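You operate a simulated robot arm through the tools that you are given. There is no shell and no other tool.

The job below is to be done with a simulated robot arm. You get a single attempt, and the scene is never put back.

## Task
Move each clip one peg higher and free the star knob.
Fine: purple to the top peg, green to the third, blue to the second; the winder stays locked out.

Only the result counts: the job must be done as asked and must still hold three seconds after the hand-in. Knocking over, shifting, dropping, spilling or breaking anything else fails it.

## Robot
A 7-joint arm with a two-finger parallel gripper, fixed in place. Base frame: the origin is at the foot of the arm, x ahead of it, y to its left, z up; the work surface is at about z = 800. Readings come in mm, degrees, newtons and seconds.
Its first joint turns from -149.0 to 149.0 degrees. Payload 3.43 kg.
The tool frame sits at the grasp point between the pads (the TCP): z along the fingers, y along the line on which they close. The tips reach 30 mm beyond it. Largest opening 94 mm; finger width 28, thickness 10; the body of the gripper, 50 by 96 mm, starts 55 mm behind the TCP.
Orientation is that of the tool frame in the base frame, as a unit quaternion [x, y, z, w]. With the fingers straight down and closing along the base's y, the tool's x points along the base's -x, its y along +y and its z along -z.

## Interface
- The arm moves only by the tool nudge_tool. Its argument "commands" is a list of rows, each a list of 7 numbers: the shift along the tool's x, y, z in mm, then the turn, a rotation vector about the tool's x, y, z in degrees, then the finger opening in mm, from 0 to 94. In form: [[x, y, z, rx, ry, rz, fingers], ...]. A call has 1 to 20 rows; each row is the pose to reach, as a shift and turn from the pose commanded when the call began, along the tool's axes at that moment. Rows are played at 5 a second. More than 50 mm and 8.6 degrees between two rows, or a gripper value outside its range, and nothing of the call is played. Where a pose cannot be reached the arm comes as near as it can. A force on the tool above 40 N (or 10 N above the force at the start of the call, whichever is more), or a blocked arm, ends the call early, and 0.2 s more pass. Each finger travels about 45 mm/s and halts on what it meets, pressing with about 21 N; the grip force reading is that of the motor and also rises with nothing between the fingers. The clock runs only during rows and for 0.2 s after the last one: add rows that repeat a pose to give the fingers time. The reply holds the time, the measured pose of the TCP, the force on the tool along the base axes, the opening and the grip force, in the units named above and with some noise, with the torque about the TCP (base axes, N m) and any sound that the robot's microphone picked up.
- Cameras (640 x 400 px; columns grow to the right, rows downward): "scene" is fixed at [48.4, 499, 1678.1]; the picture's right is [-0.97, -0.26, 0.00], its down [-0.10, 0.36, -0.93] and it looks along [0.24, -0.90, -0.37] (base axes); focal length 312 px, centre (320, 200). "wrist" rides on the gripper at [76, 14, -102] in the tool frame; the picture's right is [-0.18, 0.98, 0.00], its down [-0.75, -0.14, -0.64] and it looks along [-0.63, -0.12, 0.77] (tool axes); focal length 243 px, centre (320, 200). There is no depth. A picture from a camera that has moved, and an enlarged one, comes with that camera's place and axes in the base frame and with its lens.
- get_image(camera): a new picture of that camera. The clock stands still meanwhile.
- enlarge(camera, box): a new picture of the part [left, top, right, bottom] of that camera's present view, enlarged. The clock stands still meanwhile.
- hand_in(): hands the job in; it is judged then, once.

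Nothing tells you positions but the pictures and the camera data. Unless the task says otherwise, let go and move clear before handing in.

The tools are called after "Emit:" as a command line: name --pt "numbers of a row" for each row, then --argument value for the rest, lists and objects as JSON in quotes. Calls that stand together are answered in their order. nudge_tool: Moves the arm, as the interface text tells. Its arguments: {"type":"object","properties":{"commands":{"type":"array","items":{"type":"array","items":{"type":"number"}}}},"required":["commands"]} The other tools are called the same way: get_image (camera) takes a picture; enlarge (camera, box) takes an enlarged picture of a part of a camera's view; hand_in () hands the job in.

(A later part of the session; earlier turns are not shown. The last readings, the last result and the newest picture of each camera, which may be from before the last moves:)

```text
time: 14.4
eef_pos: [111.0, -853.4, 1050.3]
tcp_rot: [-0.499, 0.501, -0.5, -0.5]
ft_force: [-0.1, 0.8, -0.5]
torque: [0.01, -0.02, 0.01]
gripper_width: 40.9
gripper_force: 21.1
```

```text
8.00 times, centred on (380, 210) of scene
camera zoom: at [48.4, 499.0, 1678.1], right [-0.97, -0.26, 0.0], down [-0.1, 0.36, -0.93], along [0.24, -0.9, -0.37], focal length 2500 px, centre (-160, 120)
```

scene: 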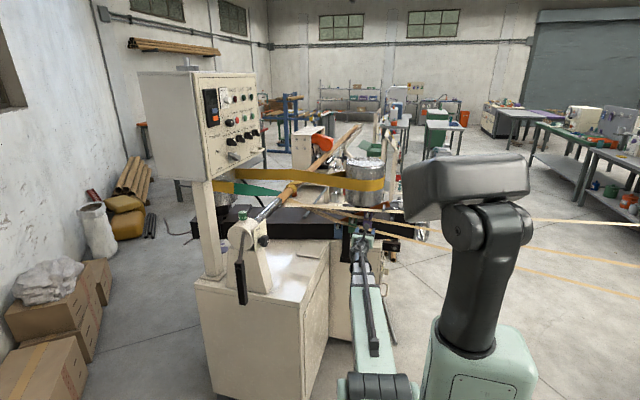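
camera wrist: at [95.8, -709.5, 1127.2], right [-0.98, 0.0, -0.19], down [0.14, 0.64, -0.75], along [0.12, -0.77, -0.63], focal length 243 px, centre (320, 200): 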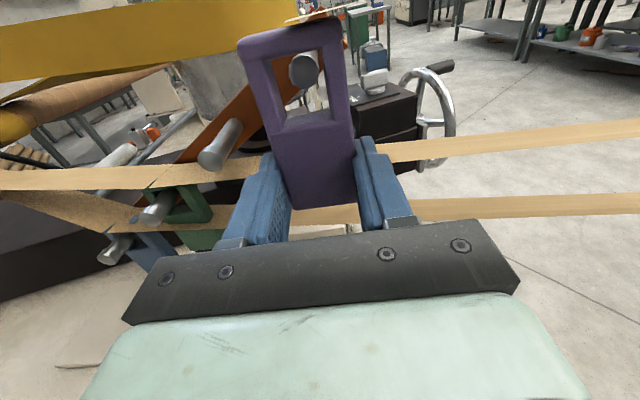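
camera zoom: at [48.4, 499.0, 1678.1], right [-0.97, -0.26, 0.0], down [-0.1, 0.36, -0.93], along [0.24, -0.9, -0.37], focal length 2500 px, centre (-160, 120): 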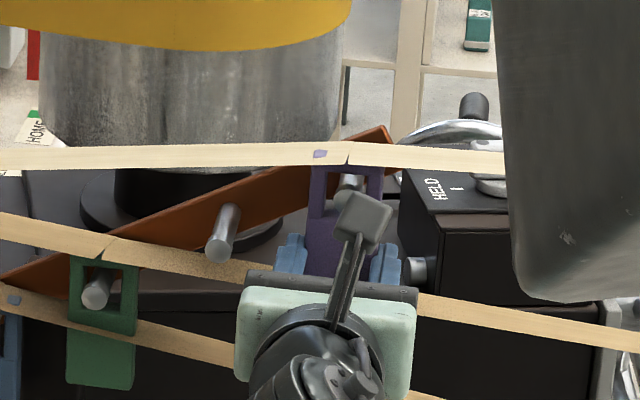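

The top peg has entered the window cleanly and the strip has rejoined its clip. I'll slide it on to the original depth.

Emit:
nudge_tool --pt "0 0 8 0 0 0 36" --pt "0 0 16 0 0 0 36" --pt "0 0 24 0 0 0 36" --pt "0 0 24 0 0 0 36"

Emit:
enlarge --camera "wrist" --box '[200, 0, 440, 150]'

```text
time: 15.4
eef_pos: [111.0, -875.2, 1050.4]
tcp_rot: [-0.499, 0.501, -0.5, -0.5]
ft_force: [-0.8, -0.5, -0.4]
torque: [0.04, -0.03, 0.04]
gripper_width: 40.9
gripper_force: 21.2
```

```text
2.67 times, centred on (320, 75) of wrist
camera zoom: at [97.4, -771.8, 1127.5], right [-0.98, 0.0, -0.19], down [0.14, 0.64, -0.75], along [0.12, -0.77, -0.63], focal length 647 px, centre (320, 533)
```

zoom: 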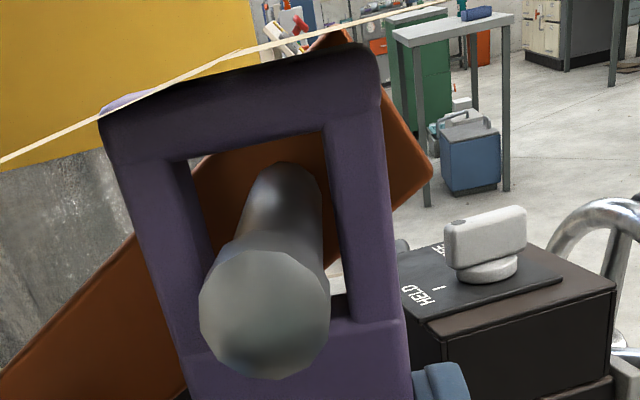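

The clip is at its original depth on the top peg with a gap above the peg. I'll lower it until the top bar rests.

Emit:
nudge_tool --pt "-2 0 0 0 0 0 36" --pt "-4 0 0 0 0 0 36" --pt "-5.5 0 0 0 0 0 36" --pt "-6.5 0 0 0 0 0 36" --pt "-6.5 0 0 0 0 0 36"

Emit:
enlarge --camera "wrist" --box '[200, 0, 440, 150]'

```text
time: 16.6
eef_pos: [111.3, -875.2, 1043.6]
tcp_rot: [0.499, -0.5, 0.501, 0.5]
ft_force: [0.0, -0.9, 1.8]
torque: [-0.02, -0.05, 0.02]
gripper_width: 41.0
gripper_force: 21.0
```

```text
2.67 times, centred on (320, 75) of wrist
camera zoom: at [97.0, -772.5, 1120.9], right [-0.98, 0.0, -0.18], down [0.14, 0.64, -0.75], along [0.12, -0.77, -0.63], focal length 647 px, centre (320, 533)
```

zoom: 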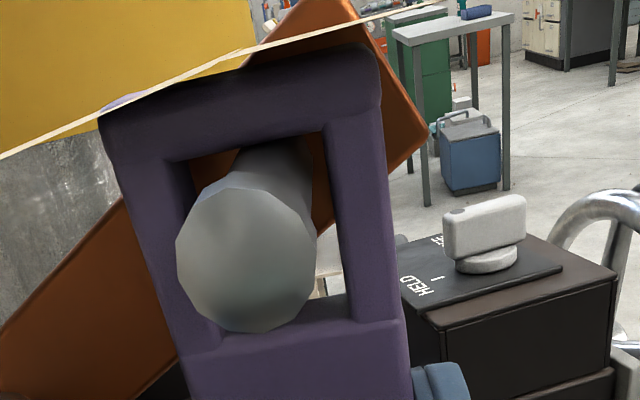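

The peg is almost at the window's top and there's a hint of upward force. I'll lower one more millimetre, then open the fingers.

Emit:
nudge_tool --pt "-0.5 0 0 0 0 0 36" --pt "-1 0 0 0 0 0 36" --pt "-1 0 0 0 0 0 36"

Emit:
enlarge --camera "wrist" --box '[200, 0, 440, 150]'

```text
time: 17.4
eef_pos: [110.9, -875.6, 1044.6]
tcp_rot: [0.499, -0.5, 0.5, 0.501]
ft_force: [-2.8, -4.5, 17.9]
torque: [0.04, -0.13, -0.08]
gripper_width: 41.0
gripper_force: 20.7
```

```text
2.67 times, centred on (320, 75) of wrist
camera zoom: at [97.3, -772.1, 1120.4], right [-0.98, 0.0, -0.19], down [0.14, 0.64, -0.75], along [0.12, -0.77, -0.63], focal length 647 px, centre (320, 533)
```

zoom: 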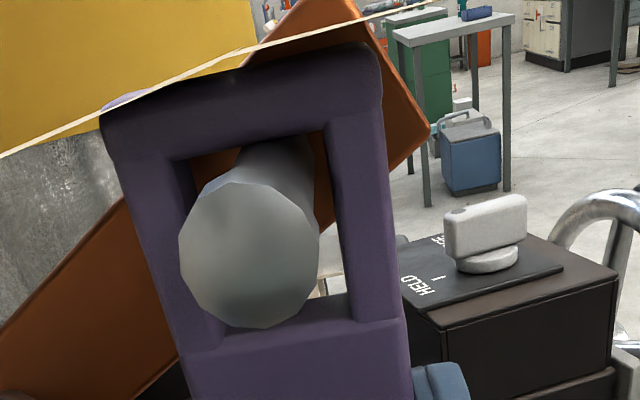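

It rests on the peg firmly now (18 N), so I'll ease up 0.8 mm and open the fingers to 56 mm.

Emit:
nudge_tool --pt "0.8 0 0 0 0 0 36" --pt "0.8 0 0 0 0 0 36" --pt "0.8 0 0 0 0 0 46" --pt "0.8 0 0 0 0 0 56" --pt "0.8 0 0 0 0 0 56" --pt "0.8 0 0 0 0 0 56"

Emit:
enlarge --camera "wrist" --box '[200, 0, 440, 150]'

Emit:
get_image --camera "wrist"

```text
time: 18.8
eef_pos: [110.6, -876.1, 1044.4]
tcp_rot: [-0.499, 0.501, -0.499, -0.501]
ft_force: [-0.3, -0.3, -0.1]
torque: [-0.02, 0.02, 0.0]
gripper_width: 55.8
gripper_force: 0.0
```

```text
2.67 times, centred on (320, 75) of wrist
camera zoom: at [97.0, -772.5, 1120.4], right [-0.98, 0.0, -0.19], down [0.14, 0.64, -0.75], along [0.12, -0.77, -0.63], focal length 647 px, centre (320, 533)
```

zoom: 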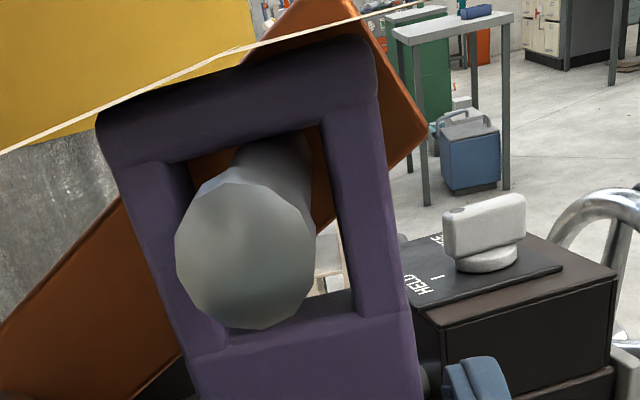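

```text
taken
camera wrist: at [97.0, -772.5, 1120.4], right [-0.98, 0.0, -0.19], down [0.14, 0.64, -0.75], along [0.12, -0.77, -0.63], focal length 243 px, centre (320, 200)
```

wrist: 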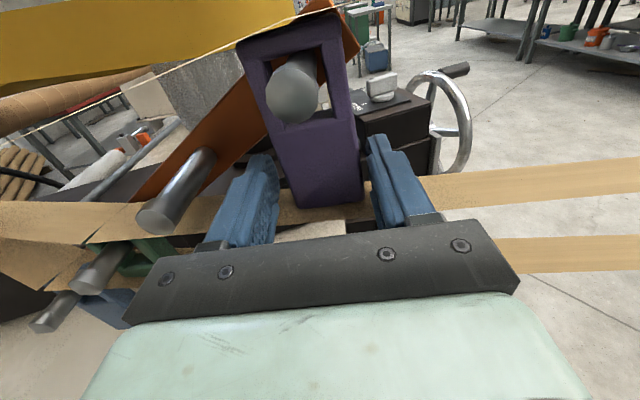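

Purple hangs on the top peg on its own. I'll back straight out and move over in front of the green clip's panel at about (255.5, −800, 965).

Emit:
nudge_tool --pt "0 0 -25 0 0 0 56" --pt "0 0 -50 0 0 0 56" --pt "0 0 -76 0 0 0 56" --pt "-16 -29 -76 0 0 0 56" --pt "-32 -58 -76 0 0 0 56" --pt "-48 -87 -76 0 0 0 56" --pt "-64 -116 -76 0 0 0 56" --pt "-79.4 -145 -76 0 0 0 56" --pt "-79.4 -145 -76 0 0 0 56"

Emit:
get_image --camera "wrist"

Emit:
enlarge --camera "wrist" --box '[200, 0, 440, 150]'

Emit:
enlarge --camera "scene" --box '[325, 190, 405, 240]'

```text
time: 20.8
eef_pos: [256.2, -798.8, 962.8]
tcp_rot: [-0.498, 0.501, -0.5, -0.501]
ft_force: [0.2, -0.2, -0.7]
torque: [0.02, 0.01, -0.01]
gripper_width: 56.2
gripper_force: 0.1
```

```text
taken
camera wrist: at [243.2, -696.4, 1040.4], right [-0.98, 0.0, -0.19], down [0.14, 0.64, -0.75], along [0.12, -0.77, -0.63], focal length 243 px, centre (320, 200)
```

wrist: 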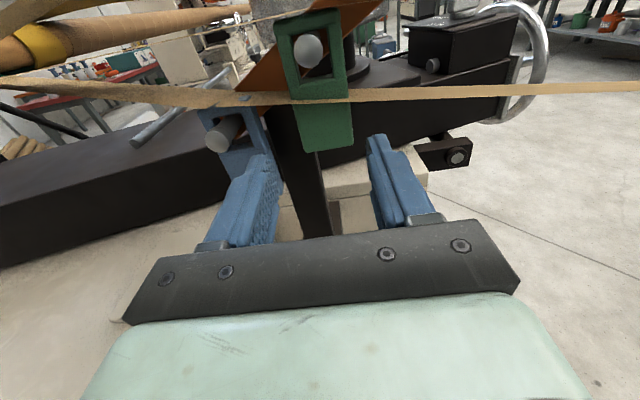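

```text
2.67 times, centred on (320, 75) of wrist
camera zoom: at [243.2, -696.4, 1040.4], right [-0.98, 0.0, -0.19], down [0.14, 0.64, -0.75], along [0.12, -0.77, -0.63], focal length 647 px, centre (320, 533)
```

zoom: 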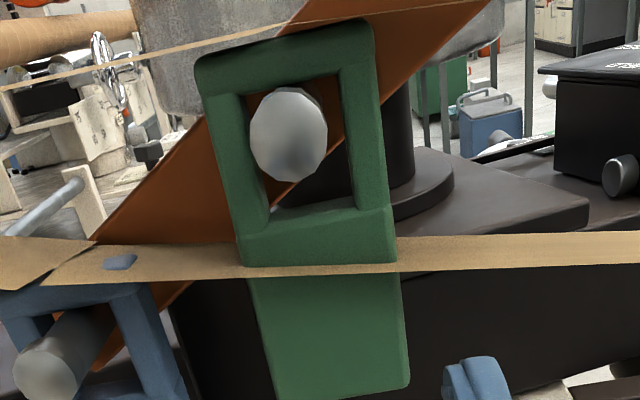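

```text
8.00 times, centred on (365, 215) of scene
camera zoom: at [48.4, 499.0, 1678.1], right [-0.97, -0.26, 0.0], down [-0.1, 0.36, -0.93], along [0.24, -0.9, -0.37], focal length 2500 px, centre (-40, 80)
```

zoom: 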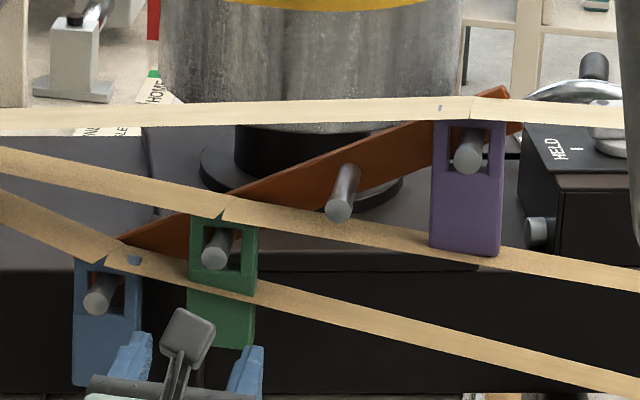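

Purple hangs cleanly on the top peg, and green's peg is at about (255, 1018) with its panel centred at x≈254.5. I'll approach green the same way, stopping a little short to check clearance to the post behind.

Emit:
nudge_tool --pt "0.5 2.5 20 0 0 0 56" --pt "0.5 2.5 40 0 0 0 56" --pt "0.5 2.5 58 0 0 0 56" --pt "0.5 2.5 58 0 0 0 56"

Emit:
get_image --camera "wrist"

Emit:
enlarge --camera "wrist" --box '[200, 110, 440, 260]'

```text
time: 21.8
eef_pos: [255.7, -859.3, 966.4]
tcp_rot: [-0.499, 0.501, -0.5, -0.5]
ft_force: [-0.4, -0.3, 0.7]
torque: [0.0, -0.03, 0.0]
gripper_width: 56.0
gripper_force: 0.0
```

```text
taken
camera wrist: at [240.8, -755.0, 1042.2], right [-0.98, 0.0, -0.19], down [0.14, 0.64, -0.75], along [0.12, -0.77, -0.63], focal length 243 px, centre (320, 200)
```

wrist: 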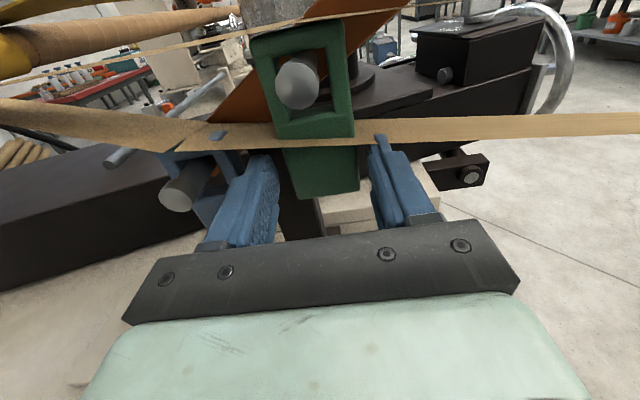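

```text
2.67 times, centred on (320, 185) of wrist
camera zoom: at [240.8, -755.0, 1042.2], right [-0.98, 0.0, -0.19], down [0.14, 0.64, -0.75], along [0.12, -0.77, -0.63], focal length 647 px, centre (320, 240)
```

zoom: 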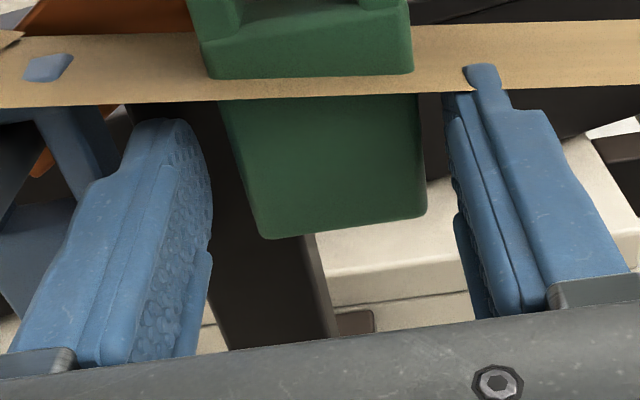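

The fingers straddle the green panel evenly and the view is clear. I'll advance the last 14 mm and close.

Emit:
nudge_tool --pt "0 0 5 0 0 0 56" --pt "0 0 10 0 0 0 56" --pt "0 0 14 0 0 0 56" --pt "0 0 14 0 0 0 46" --pt "0 0 14 0 0 0 36" --pt "0 0 14 0 0 0 36" --pt "0 0 14 0 0 0 36"

Emit:
enlarge --camera "wrist" --box '[200, 0, 440, 150]'

```text
time: 23.4
eef_pos: [253.7, -875.0, 965.7]
tcp_rot: [-0.499, 0.501, -0.5, -0.501]
ft_force: [-0.8, 0.0, 0.0]
torque: [0.01, 0.0, 0.02]
gripper_width: 41.2
gripper_force: 20.6
```

```text
2.67 times, centred on (320, 75) of wrist
camera zoom: at [240.0, -769.5, 1041.8], right [-0.98, 0.0, -0.19], down [0.14, 0.64, -0.75], along [0.12, -0.77, -0.63], focal length 647 px, centre (320, 533)
```

zoom: 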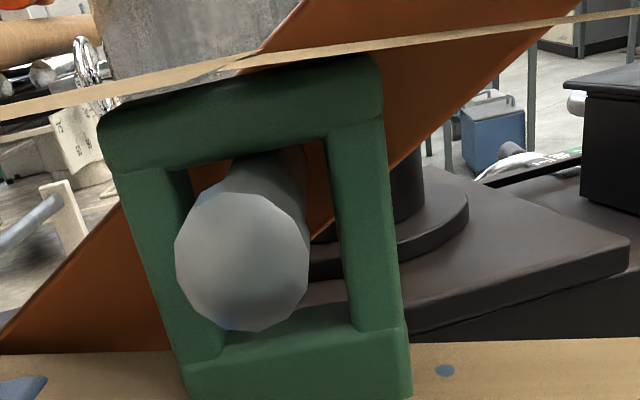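

Green is gripped. Lifting 6 mm and sliding it straight out 60 mm.

Emit:
nudge_tool --pt "3 0 0 0 0 0 36" --pt "6 0 0 0 0 0 36" --pt "6 0 0 0 0 0 36" --pt "6 0 -10 0 0 0 36" --pt "6 0 -20 0 0 0 36" --pt "6 0 -30 0 0 0 36" --pt "6 0 -40 0 0 0 36" --pt "6 0 -50 0 0 0 36" --pt "6 0 -60 0 0 0 36" --pt "6 0 -60 0 0 0 36"

Emit:
enlarge --camera "wrist" --box '[200, 0, 440, 150]'

Emit:
enlarge --camera "scene" --box '[325, 190, 405, 240]'

```text
time: 25.6
eef_pos: [253.4, -812.3, 971.8]
tcp_rot: [-0.499, 0.501, -0.5, -0.5]
ft_force: [-0.3, -0.5, -0.2]
torque: [0.0, 0.0, -0.02]
gripper_width: 40.9
gripper_force: 20.8
```

```text
2.67 times, centred on (320, 75) of wrist
camera zoom: at [239.8, -709.5, 1047.5], right [-0.98, 0.0, -0.19], down [0.14, 0.64, -0.75], along [0.12, -0.77, -0.63], focal length 647 px, centre (320, 533)
```

zoom: 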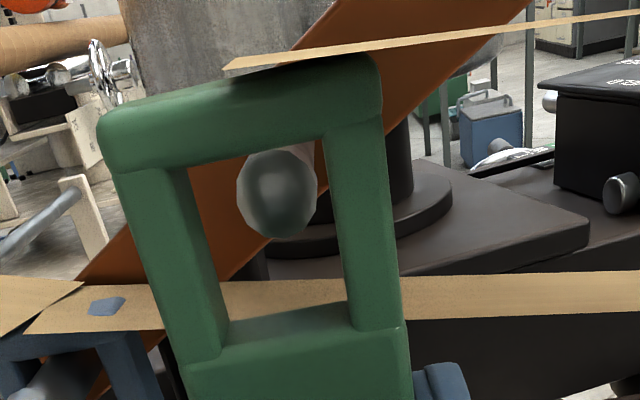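

```text
8.00 times, centred on (365, 215) of scene
camera zoom: at [48.4, 499.0, 1678.1], right [-0.97, -0.26, 0.0], down [-0.1, 0.36, -0.93], along [0.24, -0.9, -0.37], focal length 2500 px, centre (-40, 80)
```

zoom: 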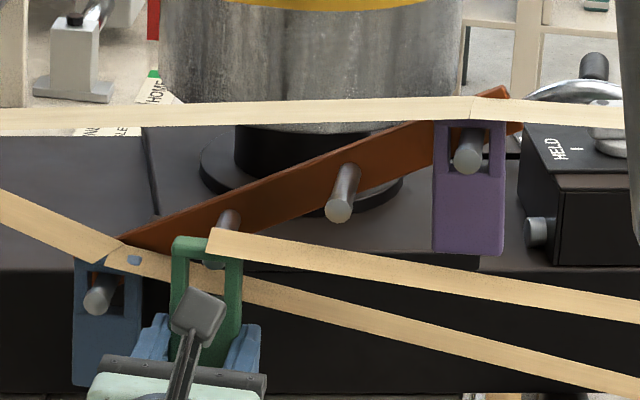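

Green is clear of its peg. I'll carry it one spacing over (−72 mm in x, +40 mm in z) in front of the third peg and check the alignment.

Emit:
nudge_tool --pt "13 18 0 0 0 0 36" --pt "26 36 0 0 0 0 36" --pt "40 54 0 0 0 0 36" --pt "40 72 0 0 0 0 36" --pt "40 72 0 0 0 0 36"

Emit:
enlarge --camera "wrist" --box '[200, 0, 440, 150]'

Emit:
enlarge --camera "scene" --box '[325, 190, 405, 240]'

```text
time: 26.8
eef_pos: [182.9, -811.4, 1011.5]
tcp_rot: [-0.499, 0.501, -0.5, -0.5]
ft_force: [-0.7, 0.1, -1.3]
torque: [0.02, 0.02, -0.01]
gripper_width: 41.2
gripper_force: 21.1
```

```text
2.67 times, centred on (320, 75) of wrist
camera zoom: at [169.3, -708.4, 1086.8], right [-0.98, 0.0, -0.19], down [0.14, 0.64, -0.75], along [0.12, -0.77, -0.63], focal length 647 px, centre (320, 533)
```

zoom: 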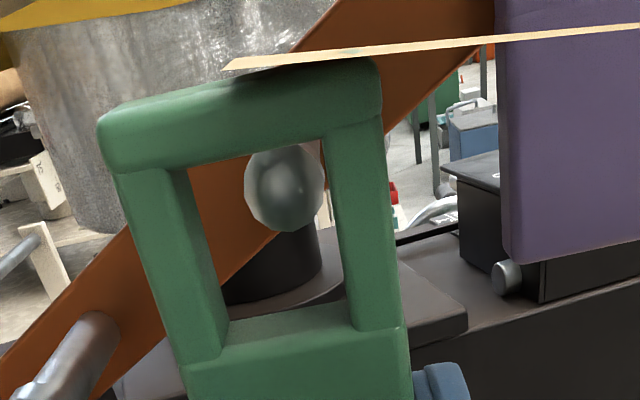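

```text
8.00 times, centred on (365, 215) of scene
camera zoom: at [48.4, 499.0, 1678.1], right [-0.97, -0.26, 0.0], down [-0.1, 0.36, -0.93], along [0.24, -0.9, -0.37], focal length 2500 px, centre (-40, 80)
```

zoom: 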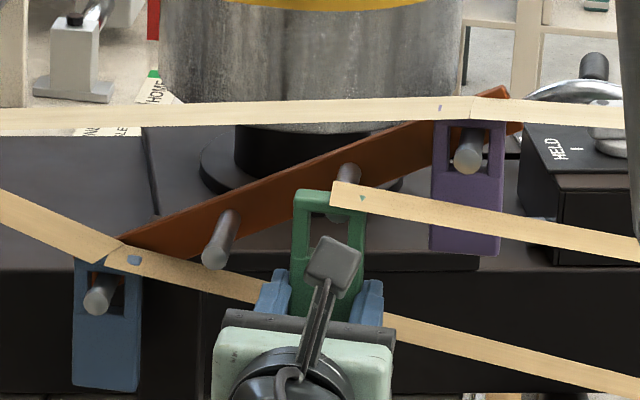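

The third peg appears about 1.6 mm to the right and 1 mm high of the reference alignment. I'll correct that and slide green on in slow steps.

Emit:
nudge_tool --pt "1.2 1.6 0 0 0 0 36" --pt "1.2 1.6 10 0 0 0 36" --pt "1.2 1.6 20 0 0 0 36" --pt "1.2 1.6 30 0 0 0 36" --pt "1.2 1.6 38 0 0 0 36" --pt "1.2 1.6 38 0 0 0 36"

Emit:
enlarge --camera "wrist" --box '[200, 0, 440, 150]'

Emit:
enlarge --camera "scene" --box '[325, 190, 405, 240]'

```text
time: 28.2
eef_pos: [180.5, -850.4, 1011.6]
tcp_rot: [-0.499, 0.501, -0.499, -0.501]
ft_force: [0.6, -0.1, -0.3]
torque: [0.02, -0.02, -0.02]
gripper_width: 41.0
gripper_force: 21.1
```

```text
2.67 times, centred on (320, 75) of wrist
camera zoom: at [166.8, -747.7, 1088.2], right [-0.98, 0.0, -0.19], down [0.14, 0.64, -0.75], along [0.12, -0.77, -0.63], focal length 647 px, centre (320, 533)
```

zoom: 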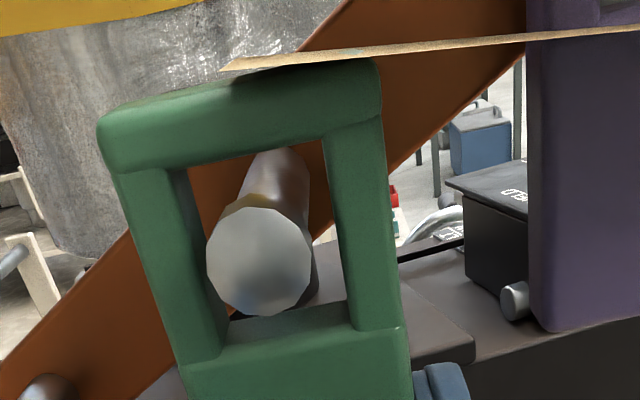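

```text
8.00 times, centred on (365, 215) of scene
camera zoom: at [48.4, 499.0, 1678.1], right [-0.97, -0.26, 0.0], down [-0.1, 0.36, -0.93], along [0.24, -0.9, -0.37], focal length 2500 px, centre (-40, 80)
```

zoom: 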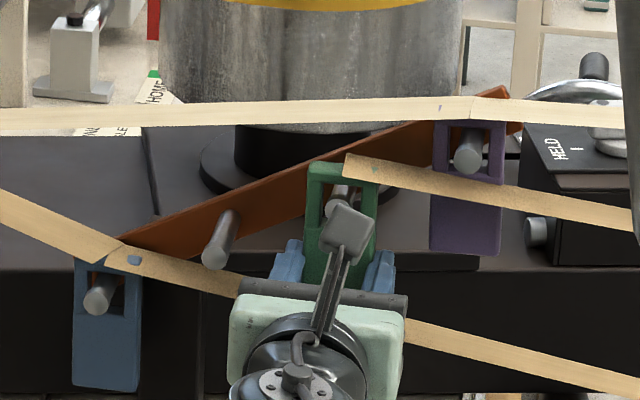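

The peg is in green's window but sits slightly left and low in it, so I'll recentre by about 1.3 mm and push on to full depth.

Emit:
nudge_tool --pt "-1.3 -1.3 0 0 0 0 36" --pt "-1.3 -1.3 8 0 0 0 36" --pt "-1.3 -1.3 16 0 0 0 36" --pt "-1.3 -1.3 23 0 0 0 36" --pt "-1.3 -1.3 23 0 0 0 36"

Emit:
enlarge --camera "wrist" --box '[200, 0, 440, 150]'

Emit:
enlarge --camera "scene" --box '[325, 190, 405, 240]'

```text
time: 29.4
eef_pos: [181.6, -873.9, 1010.6]
tcp_rot: [-0.498, 0.502, -0.499, -0.501]
ft_force: [0.3, -0.5, -0.6]
torque: [0.01, -0.01, 0.03]
gripper_width: 41.1
gripper_force: 21.0
```

```text
2.67 times, centred on (320, 75) of wrist
camera zoom: at [167.4, -770.7, 1087.8], right [-0.98, 0.0, -0.19], down [0.14, 0.64, -0.75], along [0.12, -0.77, -0.63], focal length 647 px, centre (320, 533)
```

zoom: 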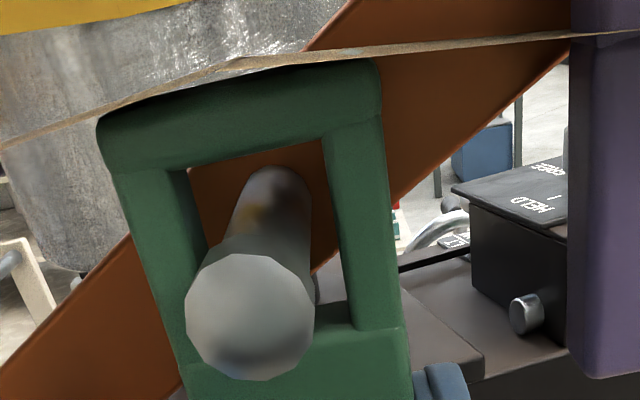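

```text
8.00 times, centred on (365, 215) of scene
camera zoom: at [48.4, 499.0, 1678.1], right [-0.97, -0.26, 0.0], down [-0.1, 0.36, -0.93], along [0.24, -0.9, -0.37], focal length 2500 px, centre (-40, 80)
```

zoom: 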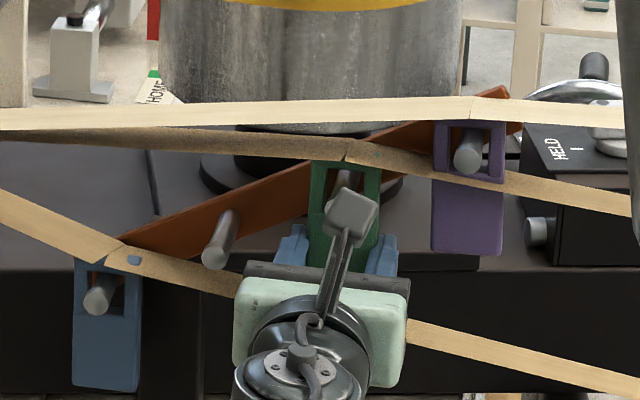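

The strip has rejoined and green is at full depth with about 7 mm above the peg. Lowering it now.

Emit:
nudge_tool --pt "-3 0 0 0 0 0 36" --pt "-5 0 0 0 0 0 36" --pt "-6 0 0 0 0 0 36" --pt "-7 0 0 0 0 0 36" --pt "-7 0 0 0 0 0 36"

Emit:
enlarge --camera "wrist" --box '[200, 0, 440, 150]'

```text
time: 30.6
eef_pos: [181.6, -873.2, 1005.0]
tcp_rot: [0.499, -0.5, 0.5, 0.501]
ft_force: [-0.3, -5.1, 17.7]
torque: [0.13, -0.02, -0.02]
gripper_width: 41.2
gripper_force: 20.9
```

```text
2.67 times, centred on (320, 75) of wrist
camera zoom: at [167.5, -769.7, 1081.3], right [-0.98, 0.0, -0.19], down [0.14, 0.64, -0.75], along [0.12, -0.77, -0.63], focal length 647 px, centre (320, 533)
```

zoom: 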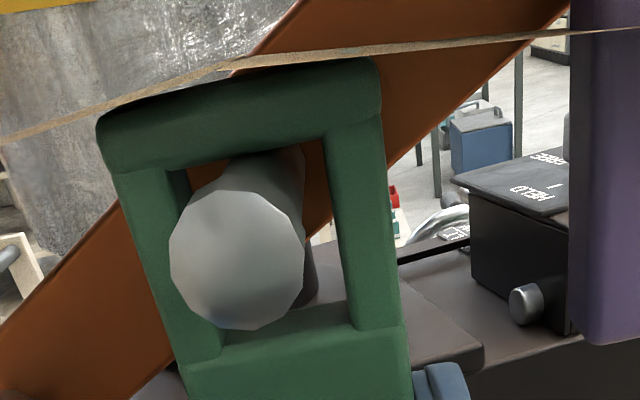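

Green is resting on the third peg. Easing up and opening to 56 mm, then backing straight out.

Emit:
nudge_tool --pt "0.8 0 0 0 0 0 36" --pt "0.8 0 0 0 0 0 36" --pt "0.8 0 0 0 0 0 46" --pt "0.8 0 0 0 0 0 56" --pt "0.8 0 0 0 0 0 56" --pt "0.8 0 0 0 0 0 56"

Emit:
enlarge --camera "wrist" --box '[200, 0, 440, 150]'

Emit:
get_image --camera "wrist"

```text
time: 32.0
eef_pos: [181.1, -872.5, 1004.5]
tcp_rot: [-0.499, 0.501, -0.5, -0.5]
ft_force: [-0.7, 1.3, -0.7]
torque: [0.02, 0.0, -0.01]
gripper_width: 56.0
gripper_force: 0.0
```

```text
2.67 times, centred on (320, 75) of wrist
camera zoom: at [167.5, -769.7, 1081.0], right [-0.98, 0.0, -0.19], down [0.14, 0.64, -0.75], along [0.12, -0.77, -0.63], focal length 647 px, centre (320, 533)
```

zoom: 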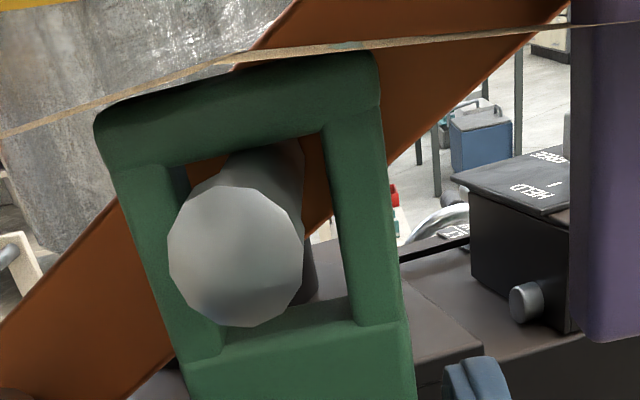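

```text
taken
camera wrist: at [167.5, -769.7, 1081.0], right [-0.98, 0.0, -0.19], down [0.14, 0.64, -0.75], along [0.12, -0.77, -0.63], focal length 243 px, centre (320, 200)
```

wrist: 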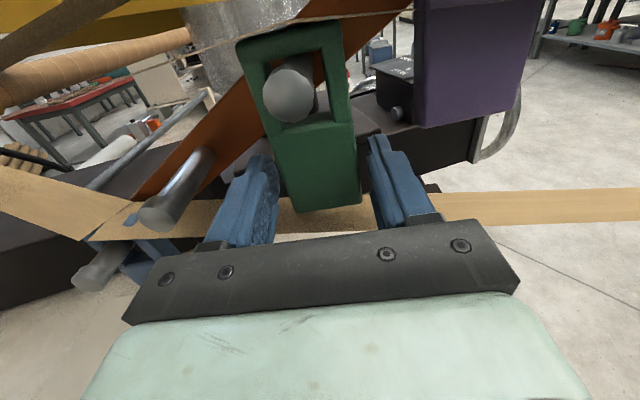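

Green hangs on the third peg by itself. I'll back out and move in front of the blue clip, expected around (327, −800, 925).

Emit:
nudge_tool --pt "0 0 -25 0 0 0 56" --pt "0 0 -50 0 0 0 56" --pt "0 0 -73 0 0 0 56" --pt "-16 -29 -73 0 0 0 56" --pt "-32 -58 -73 0 0 0 56" --pt "-48 -87 -73 0 0 0 56" --pt "-64 -116 -73 0 0 0 56" --pt "-78.8 -145 -73 0 0 0 56" --pt "-78.8 -145 -73 0 0 0 56"

Emit:
get_image --camera "wrist"

Emit:
enlarge --camera "wrist" --box '[200, 0, 440, 150]'

Emit:
enlarge --camera "scene" --box '[315, 190, 395, 240]'

```text
time: 34.0
eef_pos: [326.7, -800.9, 924.4]
tcp_rot: [-0.498, 0.502, -0.5, -0.501]
ft_force: [-0.3, 0.1, 0.3]
torque: [-0.02, -0.03, 0.0]
gripper_width: 55.9
gripper_force: 0.0
```

```text
taken
camera wrist: at [313.3, -698.0, 1001.9], right [-0.98, 0.0, -0.19], down [0.14, 0.64, -0.75], along [0.12, -0.77, -0.63], focal length 243 px, centre (320, 200)
```

wrist: 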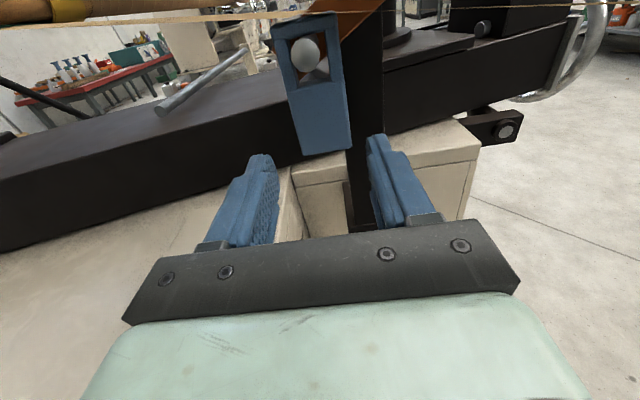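

```text
2.67 times, centred on (320, 75) of wrist
camera zoom: at [313.3, -698.0, 1001.9], right [-0.98, 0.0, -0.19], down [0.14, 0.64, -0.75], along [0.12, -0.77, -0.63], focal length 647 px, centre (320, 533)
```

zoom: 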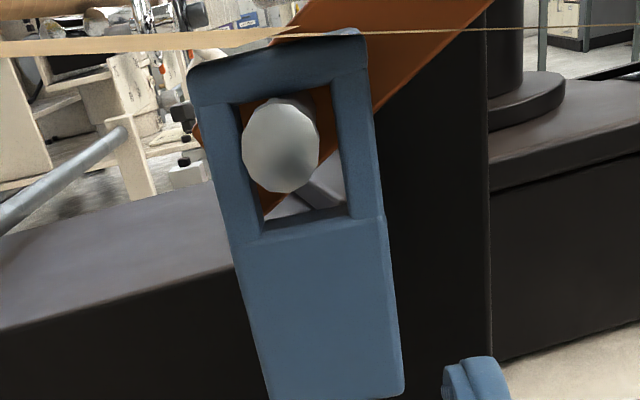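

```text
8.00 times, centred on (355, 215) of scene
camera zoom: at [48.4, 499.0, 1678.1], right [-0.97, -0.26, 0.0], down [-0.1, 0.36, -0.93], along [0.24, -0.9, -0.37], focal length 2500 px, centre (40, 80)
```

zoom: 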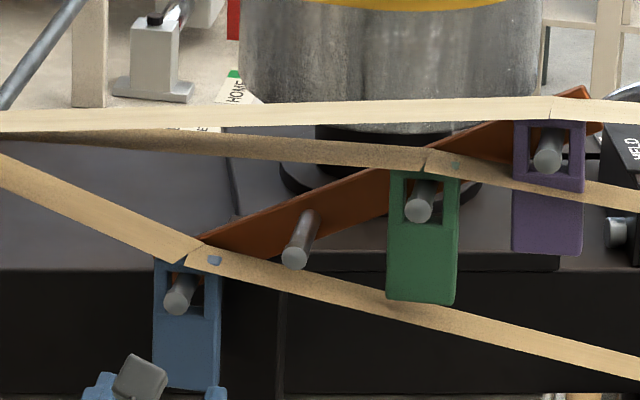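

Blue's peg is at about (327, 978) with its panel centred at x≈326. I'll close in to the same depth and grip it.

Emit:
nudge_tool --pt "0 0.7 20 0 0 0 56" --pt "0 0.7 40 0 0 0 56" --pt "0 0.7 60 0 0 0 56" --pt "0 0.7 67 0 0 0 56" --pt "0 0.7 73 0 0 0 56" --pt "0 0.7 73 0 0 0 56"

Emit:
get_image --camera "wrist"

Emit:
enlarge --camera "wrist" --box '[200, 110, 440, 260]'

```text
time: 35.4
eef_pos: [325.6, -874.8, 927.4]
tcp_rot: [-0.498, 0.501, -0.5, -0.5]
ft_force: [0.9, -0.8, -0.6]
torque: [-0.01, 0.02, 0.03]
gripper_width: 56.1
gripper_force: 0.1
```

```text
taken
camera wrist: at [311.3, -770.9, 1003.3], right [-0.98, 0.0, -0.19], down [0.14, 0.64, -0.75], along [0.12, -0.77, -0.63], focal length 243 px, centre (320, 200)
```

wrist: 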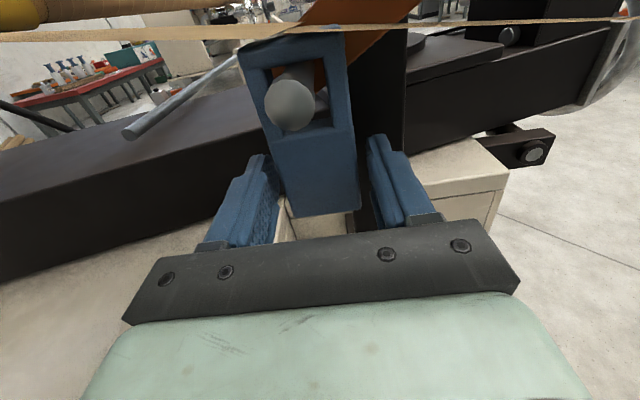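

```text
2.67 times, centred on (320, 185) of wrist
camera zoom: at [311.3, -770.9, 1003.3], right [-0.98, 0.0, -0.19], down [0.14, 0.64, -0.75], along [0.12, -0.77, -0.63], focal length 647 px, centre (320, 240)
```

zoom: 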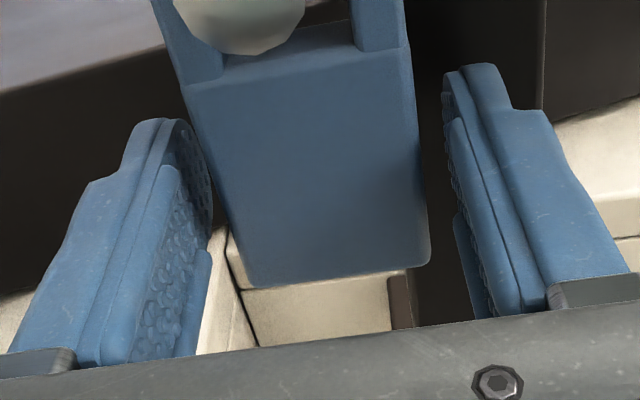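

The pads straddle the blue panel. Closing on it, then lifting 6 mm.

Emit:
nudge_tool --pt "0 -0.5 0 0 0 0 56" --pt "0 -0.5 0 0 0 0 46" --pt "0 -0.5 0 0 0 0 36" --pt "0 -0.5 0 0 0 0 36" --pt "0 -0.5 0 0 0 0 36" --pt "3 -0.5 0 0 0 0 36" --pt "6 -0.5 0 0 0 0 36" --pt "6 -0.5 0 0 0 0 36"

Emit:
enlarge --camera "wrist" --box '[200, 0, 440, 150]'

```text
time: 37.2
eef_pos: [326.1, -874.6, 933.2]
tcp_rot: [0.499, -0.501, 0.499, 0.501]
ft_force: [0.3, 0.2, -1.2]
torque: [0.03, 0.01, 0.0]
gripper_width: 41.3
gripper_force: 21.1
```

```text
2.67 times, centred on (320, 75) of wrist
camera zoom: at [312.5, -770.9, 1009.2], right [-0.98, 0.0, -0.18], down [0.14, 0.64, -0.75], along [0.12, -0.77, -0.63], focal length 647 px, centre (320, 533)
```

zoom: 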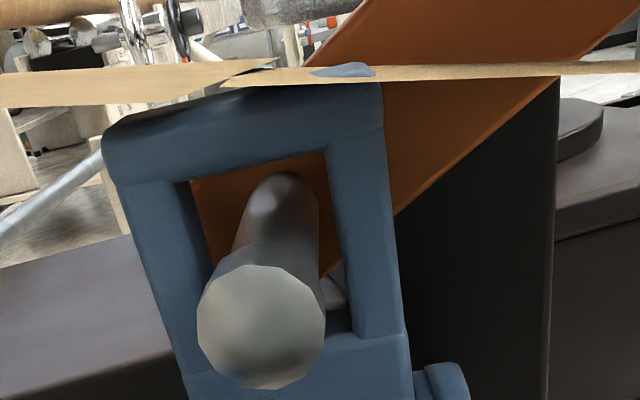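

Blue is gripped and lifted off its peg. Sliding it straight out 60 mm.

Emit:
nudge_tool --pt "0 0 -10 0 0 0 36" --pt "0 0 -20 0 0 0 36" --pt "0 0 -30 0 0 0 36" --pt "0 0 -40 0 0 0 36" --pt "0 0 -50 0 0 0 36" --pt "0 0 -60 0 0 0 36" --pt "0 0 -60 0 0 0 36"

Emit:
enlarge --camera "wrist" --box '[200, 0, 440, 150]'

Emit:
enlarge --camera "scene" --box '[315, 190, 395, 240]'

```text
time: 38.8
eef_pos: [326.6, -815.1, 932.1]
tcp_rot: [-0.499, 0.501, -0.5, -0.5]
ft_force: [0.1, -0.2, -0.8]
torque: [0.02, 0.0, 0.01]
gripper_width: 41.2
gripper_force: 21.1
```

```text
2.67 times, centred on (320, 75) of wrist
camera zoom: at [313.3, -711.0, 1008.4], right [-0.98, 0.0, -0.19], down [0.14, 0.64, -0.75], along [0.12, -0.77, -0.63], focal length 647 px, centre (320, 533)
```

zoom: 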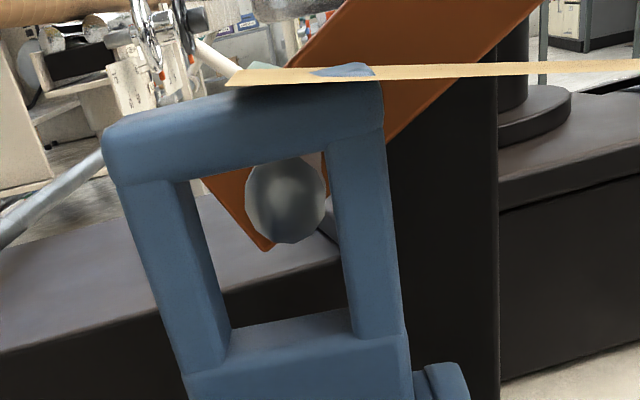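

```text
8.00 times, centred on (355, 215) of scene
camera zoom: at [48.4, 499.0, 1678.1], right [-0.97, -0.26, 0.0], down [-0.1, 0.36, -0.93], along [0.24, -0.9, -0.37], focal length 2500 px, centre (40, 80)
```

zoom: 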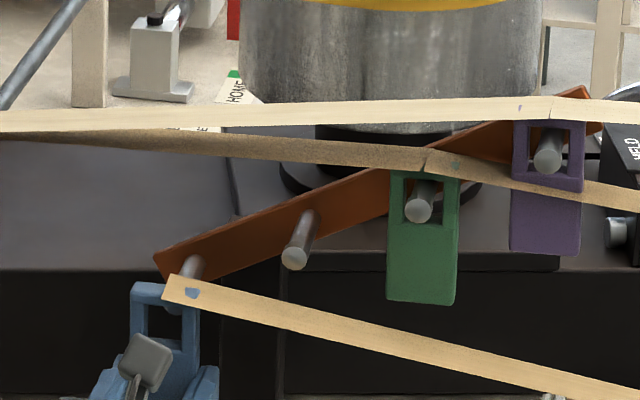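

Blue is free. I'll carry it to the second peg (about −73.6 mm in x, +40.6 mm in z) and check alignment.

Emit:
nudge_tool --pt "13 18 0 0 0 0 36" --pt "26 36 0 0 0 0 36" --pt "40.6 54 0 0 0 0 36" --pt "40.6 73.6 0 0 0 0 36" --pt "40.6 73.6 0 0 0 0 36"

Emit:
enlarge --camera "wrist" --box '[200, 0, 440, 150]'

Emit:
enlarge --camera "scene" --box '[315, 190, 395, 240]'

```text
time: 40.0
eef_pos: [251.0, -813.7, 972.6]
tcp_rot: [-0.499, 0.501, -0.5, -0.5]
ft_force: [0.6, 0.0, -0.6]
torque: [0.03, -0.01, 0.0]
gripper_width: 41.4
gripper_force: 20.8
```

```text
2.67 times, centred on (320, 75) of wrist
camera zoom: at [237.6, -709.0, 1049.9], right [-0.98, 0.0, -0.19], down [0.14, 0.64, -0.75], along [0.12, -0.77, -0.63], focal length 647 px, centre (320, 533)
```

zoom: 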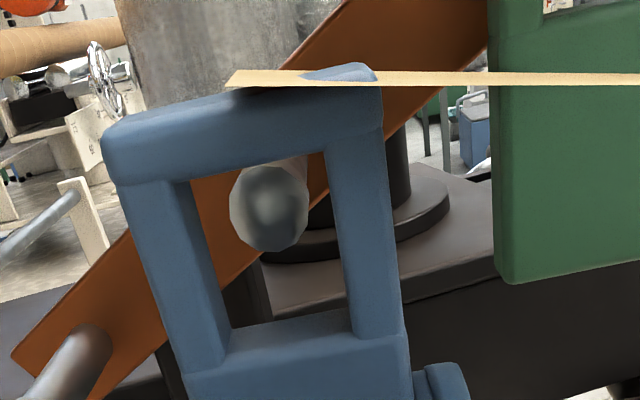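

```text
8.00 times, centred on (355, 215) of scene
camera zoom: at [48.4, 499.0, 1678.1], right [-0.97, -0.26, 0.0], down [-0.1, 0.36, -0.93], along [0.24, -0.9, -0.37], focal length 2500 px, centre (40, 80)
```

zoom: 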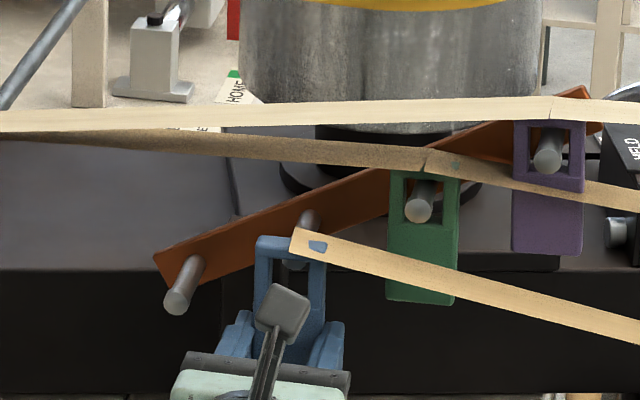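

The peg sits a bit left in the window, so I'll shift 1.7 mm and slide blue on.

Emit:
nudge_tool --pt "-0.5 -1.7 0 0 0 0 36" --pt "-0.5 -1.7 10 0 0 0 36" --pt "-0.5 -1.7 20 0 0 0 36" --pt "-0.5 -1.7 30 0 0 0 36" --pt "-0.5 -1.7 38 0 0 0 36" --pt "-0.5 -1.7 38 0 0 0 36"

Emit:
enlarge --camera "wrist" --box '[200, 0, 440, 150]'

```text
time: 41.4
eef_pos: [254.2, -850.4, 972.1]
tcp_rot: [-0.499, 0.501, -0.5, -0.5]
ft_force: [0.1, -0.4, -0.7]
torque: [0.01, 0.01, -0.02]
gripper_width: 41.0
gripper_force: 20.9
```

```text
2.67 times, centred on (320, 75) of wrist
camera zoom: at [240.9, -747.2, 1048.7], right [-0.98, 0.0, -0.19], down [0.14, 0.64, -0.75], along [0.12, -0.77, -0.63], focal length 647 px, centre (320, 533)
```

zoom: 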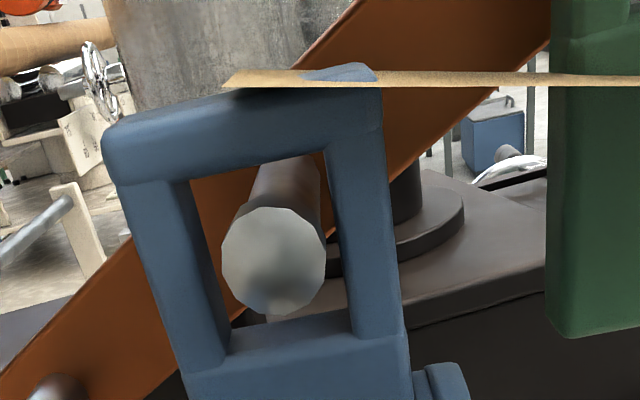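

The peg is centred in blue's window. Continuing to full depth, then lowering.

Emit:
nudge_tool --pt "0 0 8 0 0 0 36" --pt "0 0 16 0 0 0 36" --pt "0 0 24 0 0 0 36" --pt "0 0 24 0 0 0 36" --pt "-3 0 24 0 0 0 36" --pt "-5 0 24 0 0 0 36" --pt "-6 0 24 0 0 0 36" --pt "-6 0 24 0 0 0 36"

Emit:
enlarge --camera "wrist" --box '[200, 0, 440, 150]'

Emit:
enlarge --camera "scene" --box '[315, 190, 395, 240]'

```text
time: 43.2
eef_pos: [254.1, -874.2, 967.0]
tcp_rot: [0.499, -0.5, 0.5, 0.501]
ft_force: [1.3, -1.1, 11.3]
torque: [-0.02, 0.1, 0.01]
gripper_width: 41.1
gripper_force: 20.7
```

```text
2.67 times, centred on (320, 75) of wrist
camera zoom: at [240.3, -771.8, 1043.1], right [-0.98, 0.0, -0.18], down [0.14, 0.64, -0.75], along [0.12, -0.77, -0.63], focal length 647 px, centre (320, 533)
```

zoom: 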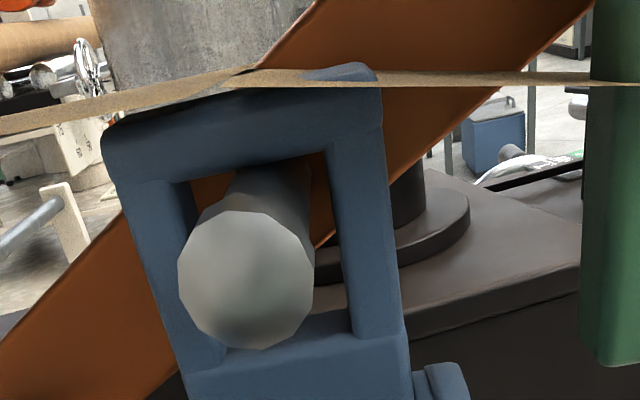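

```text
8.00 times, centred on (355, 215) of scene
camera zoom: at [48.4, 499.0, 1678.1], right [-0.97, -0.26, 0.0], down [-0.1, 0.36, -0.93], along [0.24, -0.9, -0.37], focal length 2500 px, centre (40, 80)
```

zoom: 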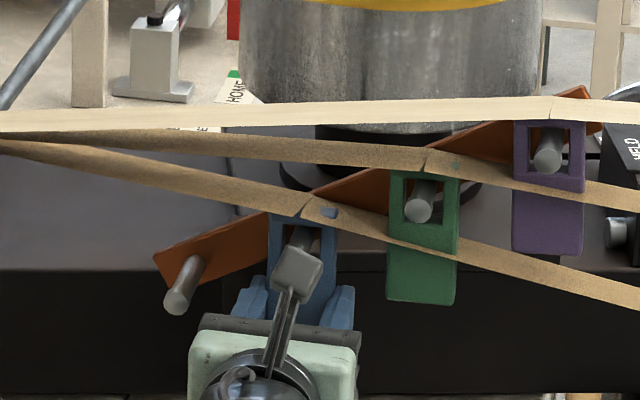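

Blue rests on the second peg (11 N). Easing 0.5 mm, opening and backing out.

Emit:
nudge_tool --pt "0.4 0 0 0 0 0 36" --pt "0.4 0 0 0 0 0 46" --pt "0.4 0 0 0 0 0 56" --pt "0.4 0 0 0 0 0 56" --pt "0.4 0 0 0 0 0 56" --pt "0.4 0 -20 0 0 0 56" --pt "0.4 0 -40 0 0 0 56" --pt "0.4 0 -60 0 0 0 56" --pt "0.4 0 -90 0 0 0 56" --pt "0.4 0 -120 0 0 0 56"

Emit:
get_image --camera "wrist"

Emit:
enlarge --camera "wrist" --box '[240, 0, 480, 150]'

Emit:
enlarge --camera "scene" --box '[325, 190, 405, 240]'

```text
time: 45.4
eef_pos: [253.6, -753.7, 966.8]
tcp_rot: [-0.499, 0.501, -0.5, -0.5]
ft_force: [-0.5, -0.2, 0.3]
torque: [0.01, -0.05, -0.03]
gripper_width: 56.0
gripper_force: 0.0
```

```text
taken
camera wrist: at [240.0, -651.0, 1043.5], right [-0.98, 0.0, -0.19], down [0.14, 0.64, -0.75], along [0.12, -0.77, -0.63], focal length 243 px, centre (320, 200)
```

wrist: 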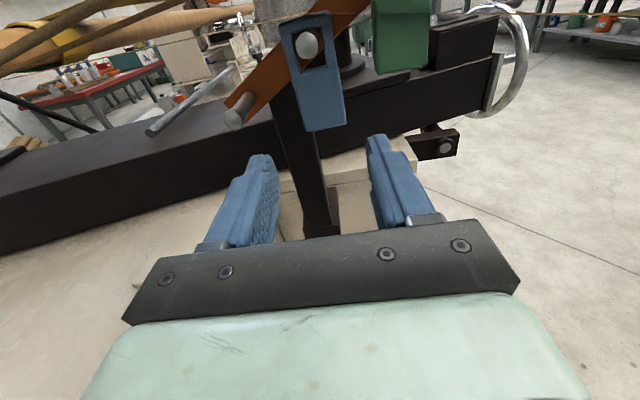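

```text
2.67 times, centred on (360, 75) of wrist
camera zoom: at [240.0, -651.0, 1043.5], right [-0.98, 0.0, -0.19], down [0.14, 0.64, -0.75], along [0.12, -0.77, -0.63], focal length 647 px, centre (213, 533)
```

zoom: 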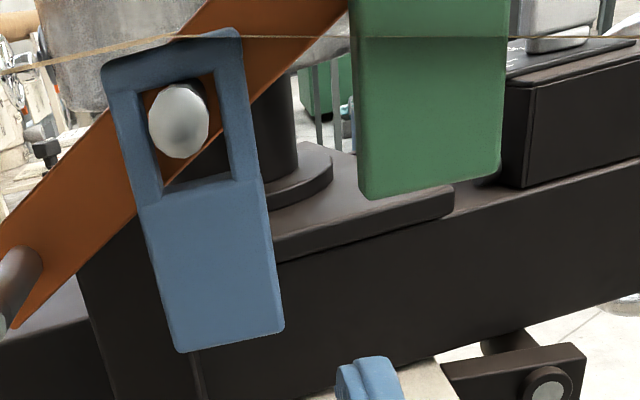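

```text
8.00 times, centred on (365, 215) of scene
camera zoom: at [48.4, 499.0, 1678.1], right [-0.97, -0.26, 0.0], down [-0.1, 0.36, -0.93], along [0.24, -0.9, -0.37], focal length 2500 px, centre (-40, 80)
```

zoom: 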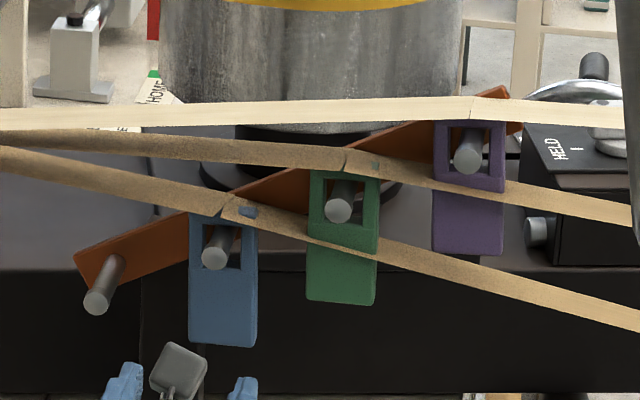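

All three clips hang where asked: purple top, green third, blue second, lowest peg empty. Now the star knob: it's on the side plate of the spindle head at about (570,−550,1040) facing −x, so I'll pivot the tool to point along +x and look at it from a standoff.

Emit:
nudge_tool --pt "8.5 -26.3 -1.5 8.18 0 0 60" --pt "17 -52 -7 16.36 0 0 60" --pt "25.4 -76.6 -16.4 24.55 0 0 65" --pt "33.9 -99.5 -29.5 32.73 0 0 70" --pt "42.4 -120.3 -46 40.91 0 0 75" --pt "50.8 -138.3 -65.6 49.09 0 0 80" --pt "59.3 -153.2 -87.9 57.27 0 0 85" --pt "67.8 -164.8 -112.3 65.45 0 0 90" --pt "76.3 -172.6 -138.5 73.64 0 0 90" --pt "84.7 -176.5 -165.8 81.82 0 0 90" --pt "93.2 -176.4 -193.7 90 0 0 90" --pt "93.2 -176.4 -193.7 90 0 0 90"

Emit:
get_image --camera "wrist"

Emit:
get_image --camera "scene"

```text
time: 48.0
eef_pos: [430.2, -563.8, 1061.4]
tcp_rot: [0.706, 0.0, 0.708, 0.001]
ft_force: [-0.6, -0.5, -0.2]
torque: [0.01, 0.02, -0.01]
gripper_width: 90.1
gripper_force: 0.0
out of reach, approached as far as the arm can: row 3
```

```text
taken
camera wrist: at [328.7, -576.7, 1137.2], right [0.0, -0.98, -0.18], down [-0.64, 0.14, -0.75], along [0.77, 0.12, -0.63], focal length 243 px, centre (320, 200)
```

wrist: 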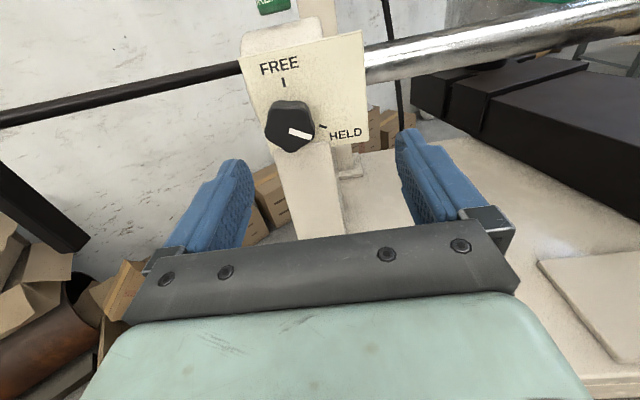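

```text
taken
```

scene: 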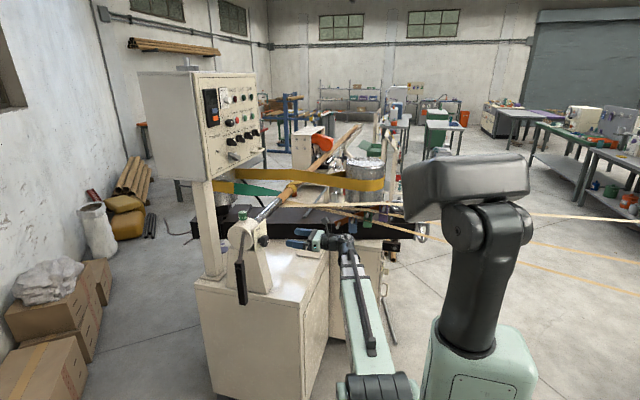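

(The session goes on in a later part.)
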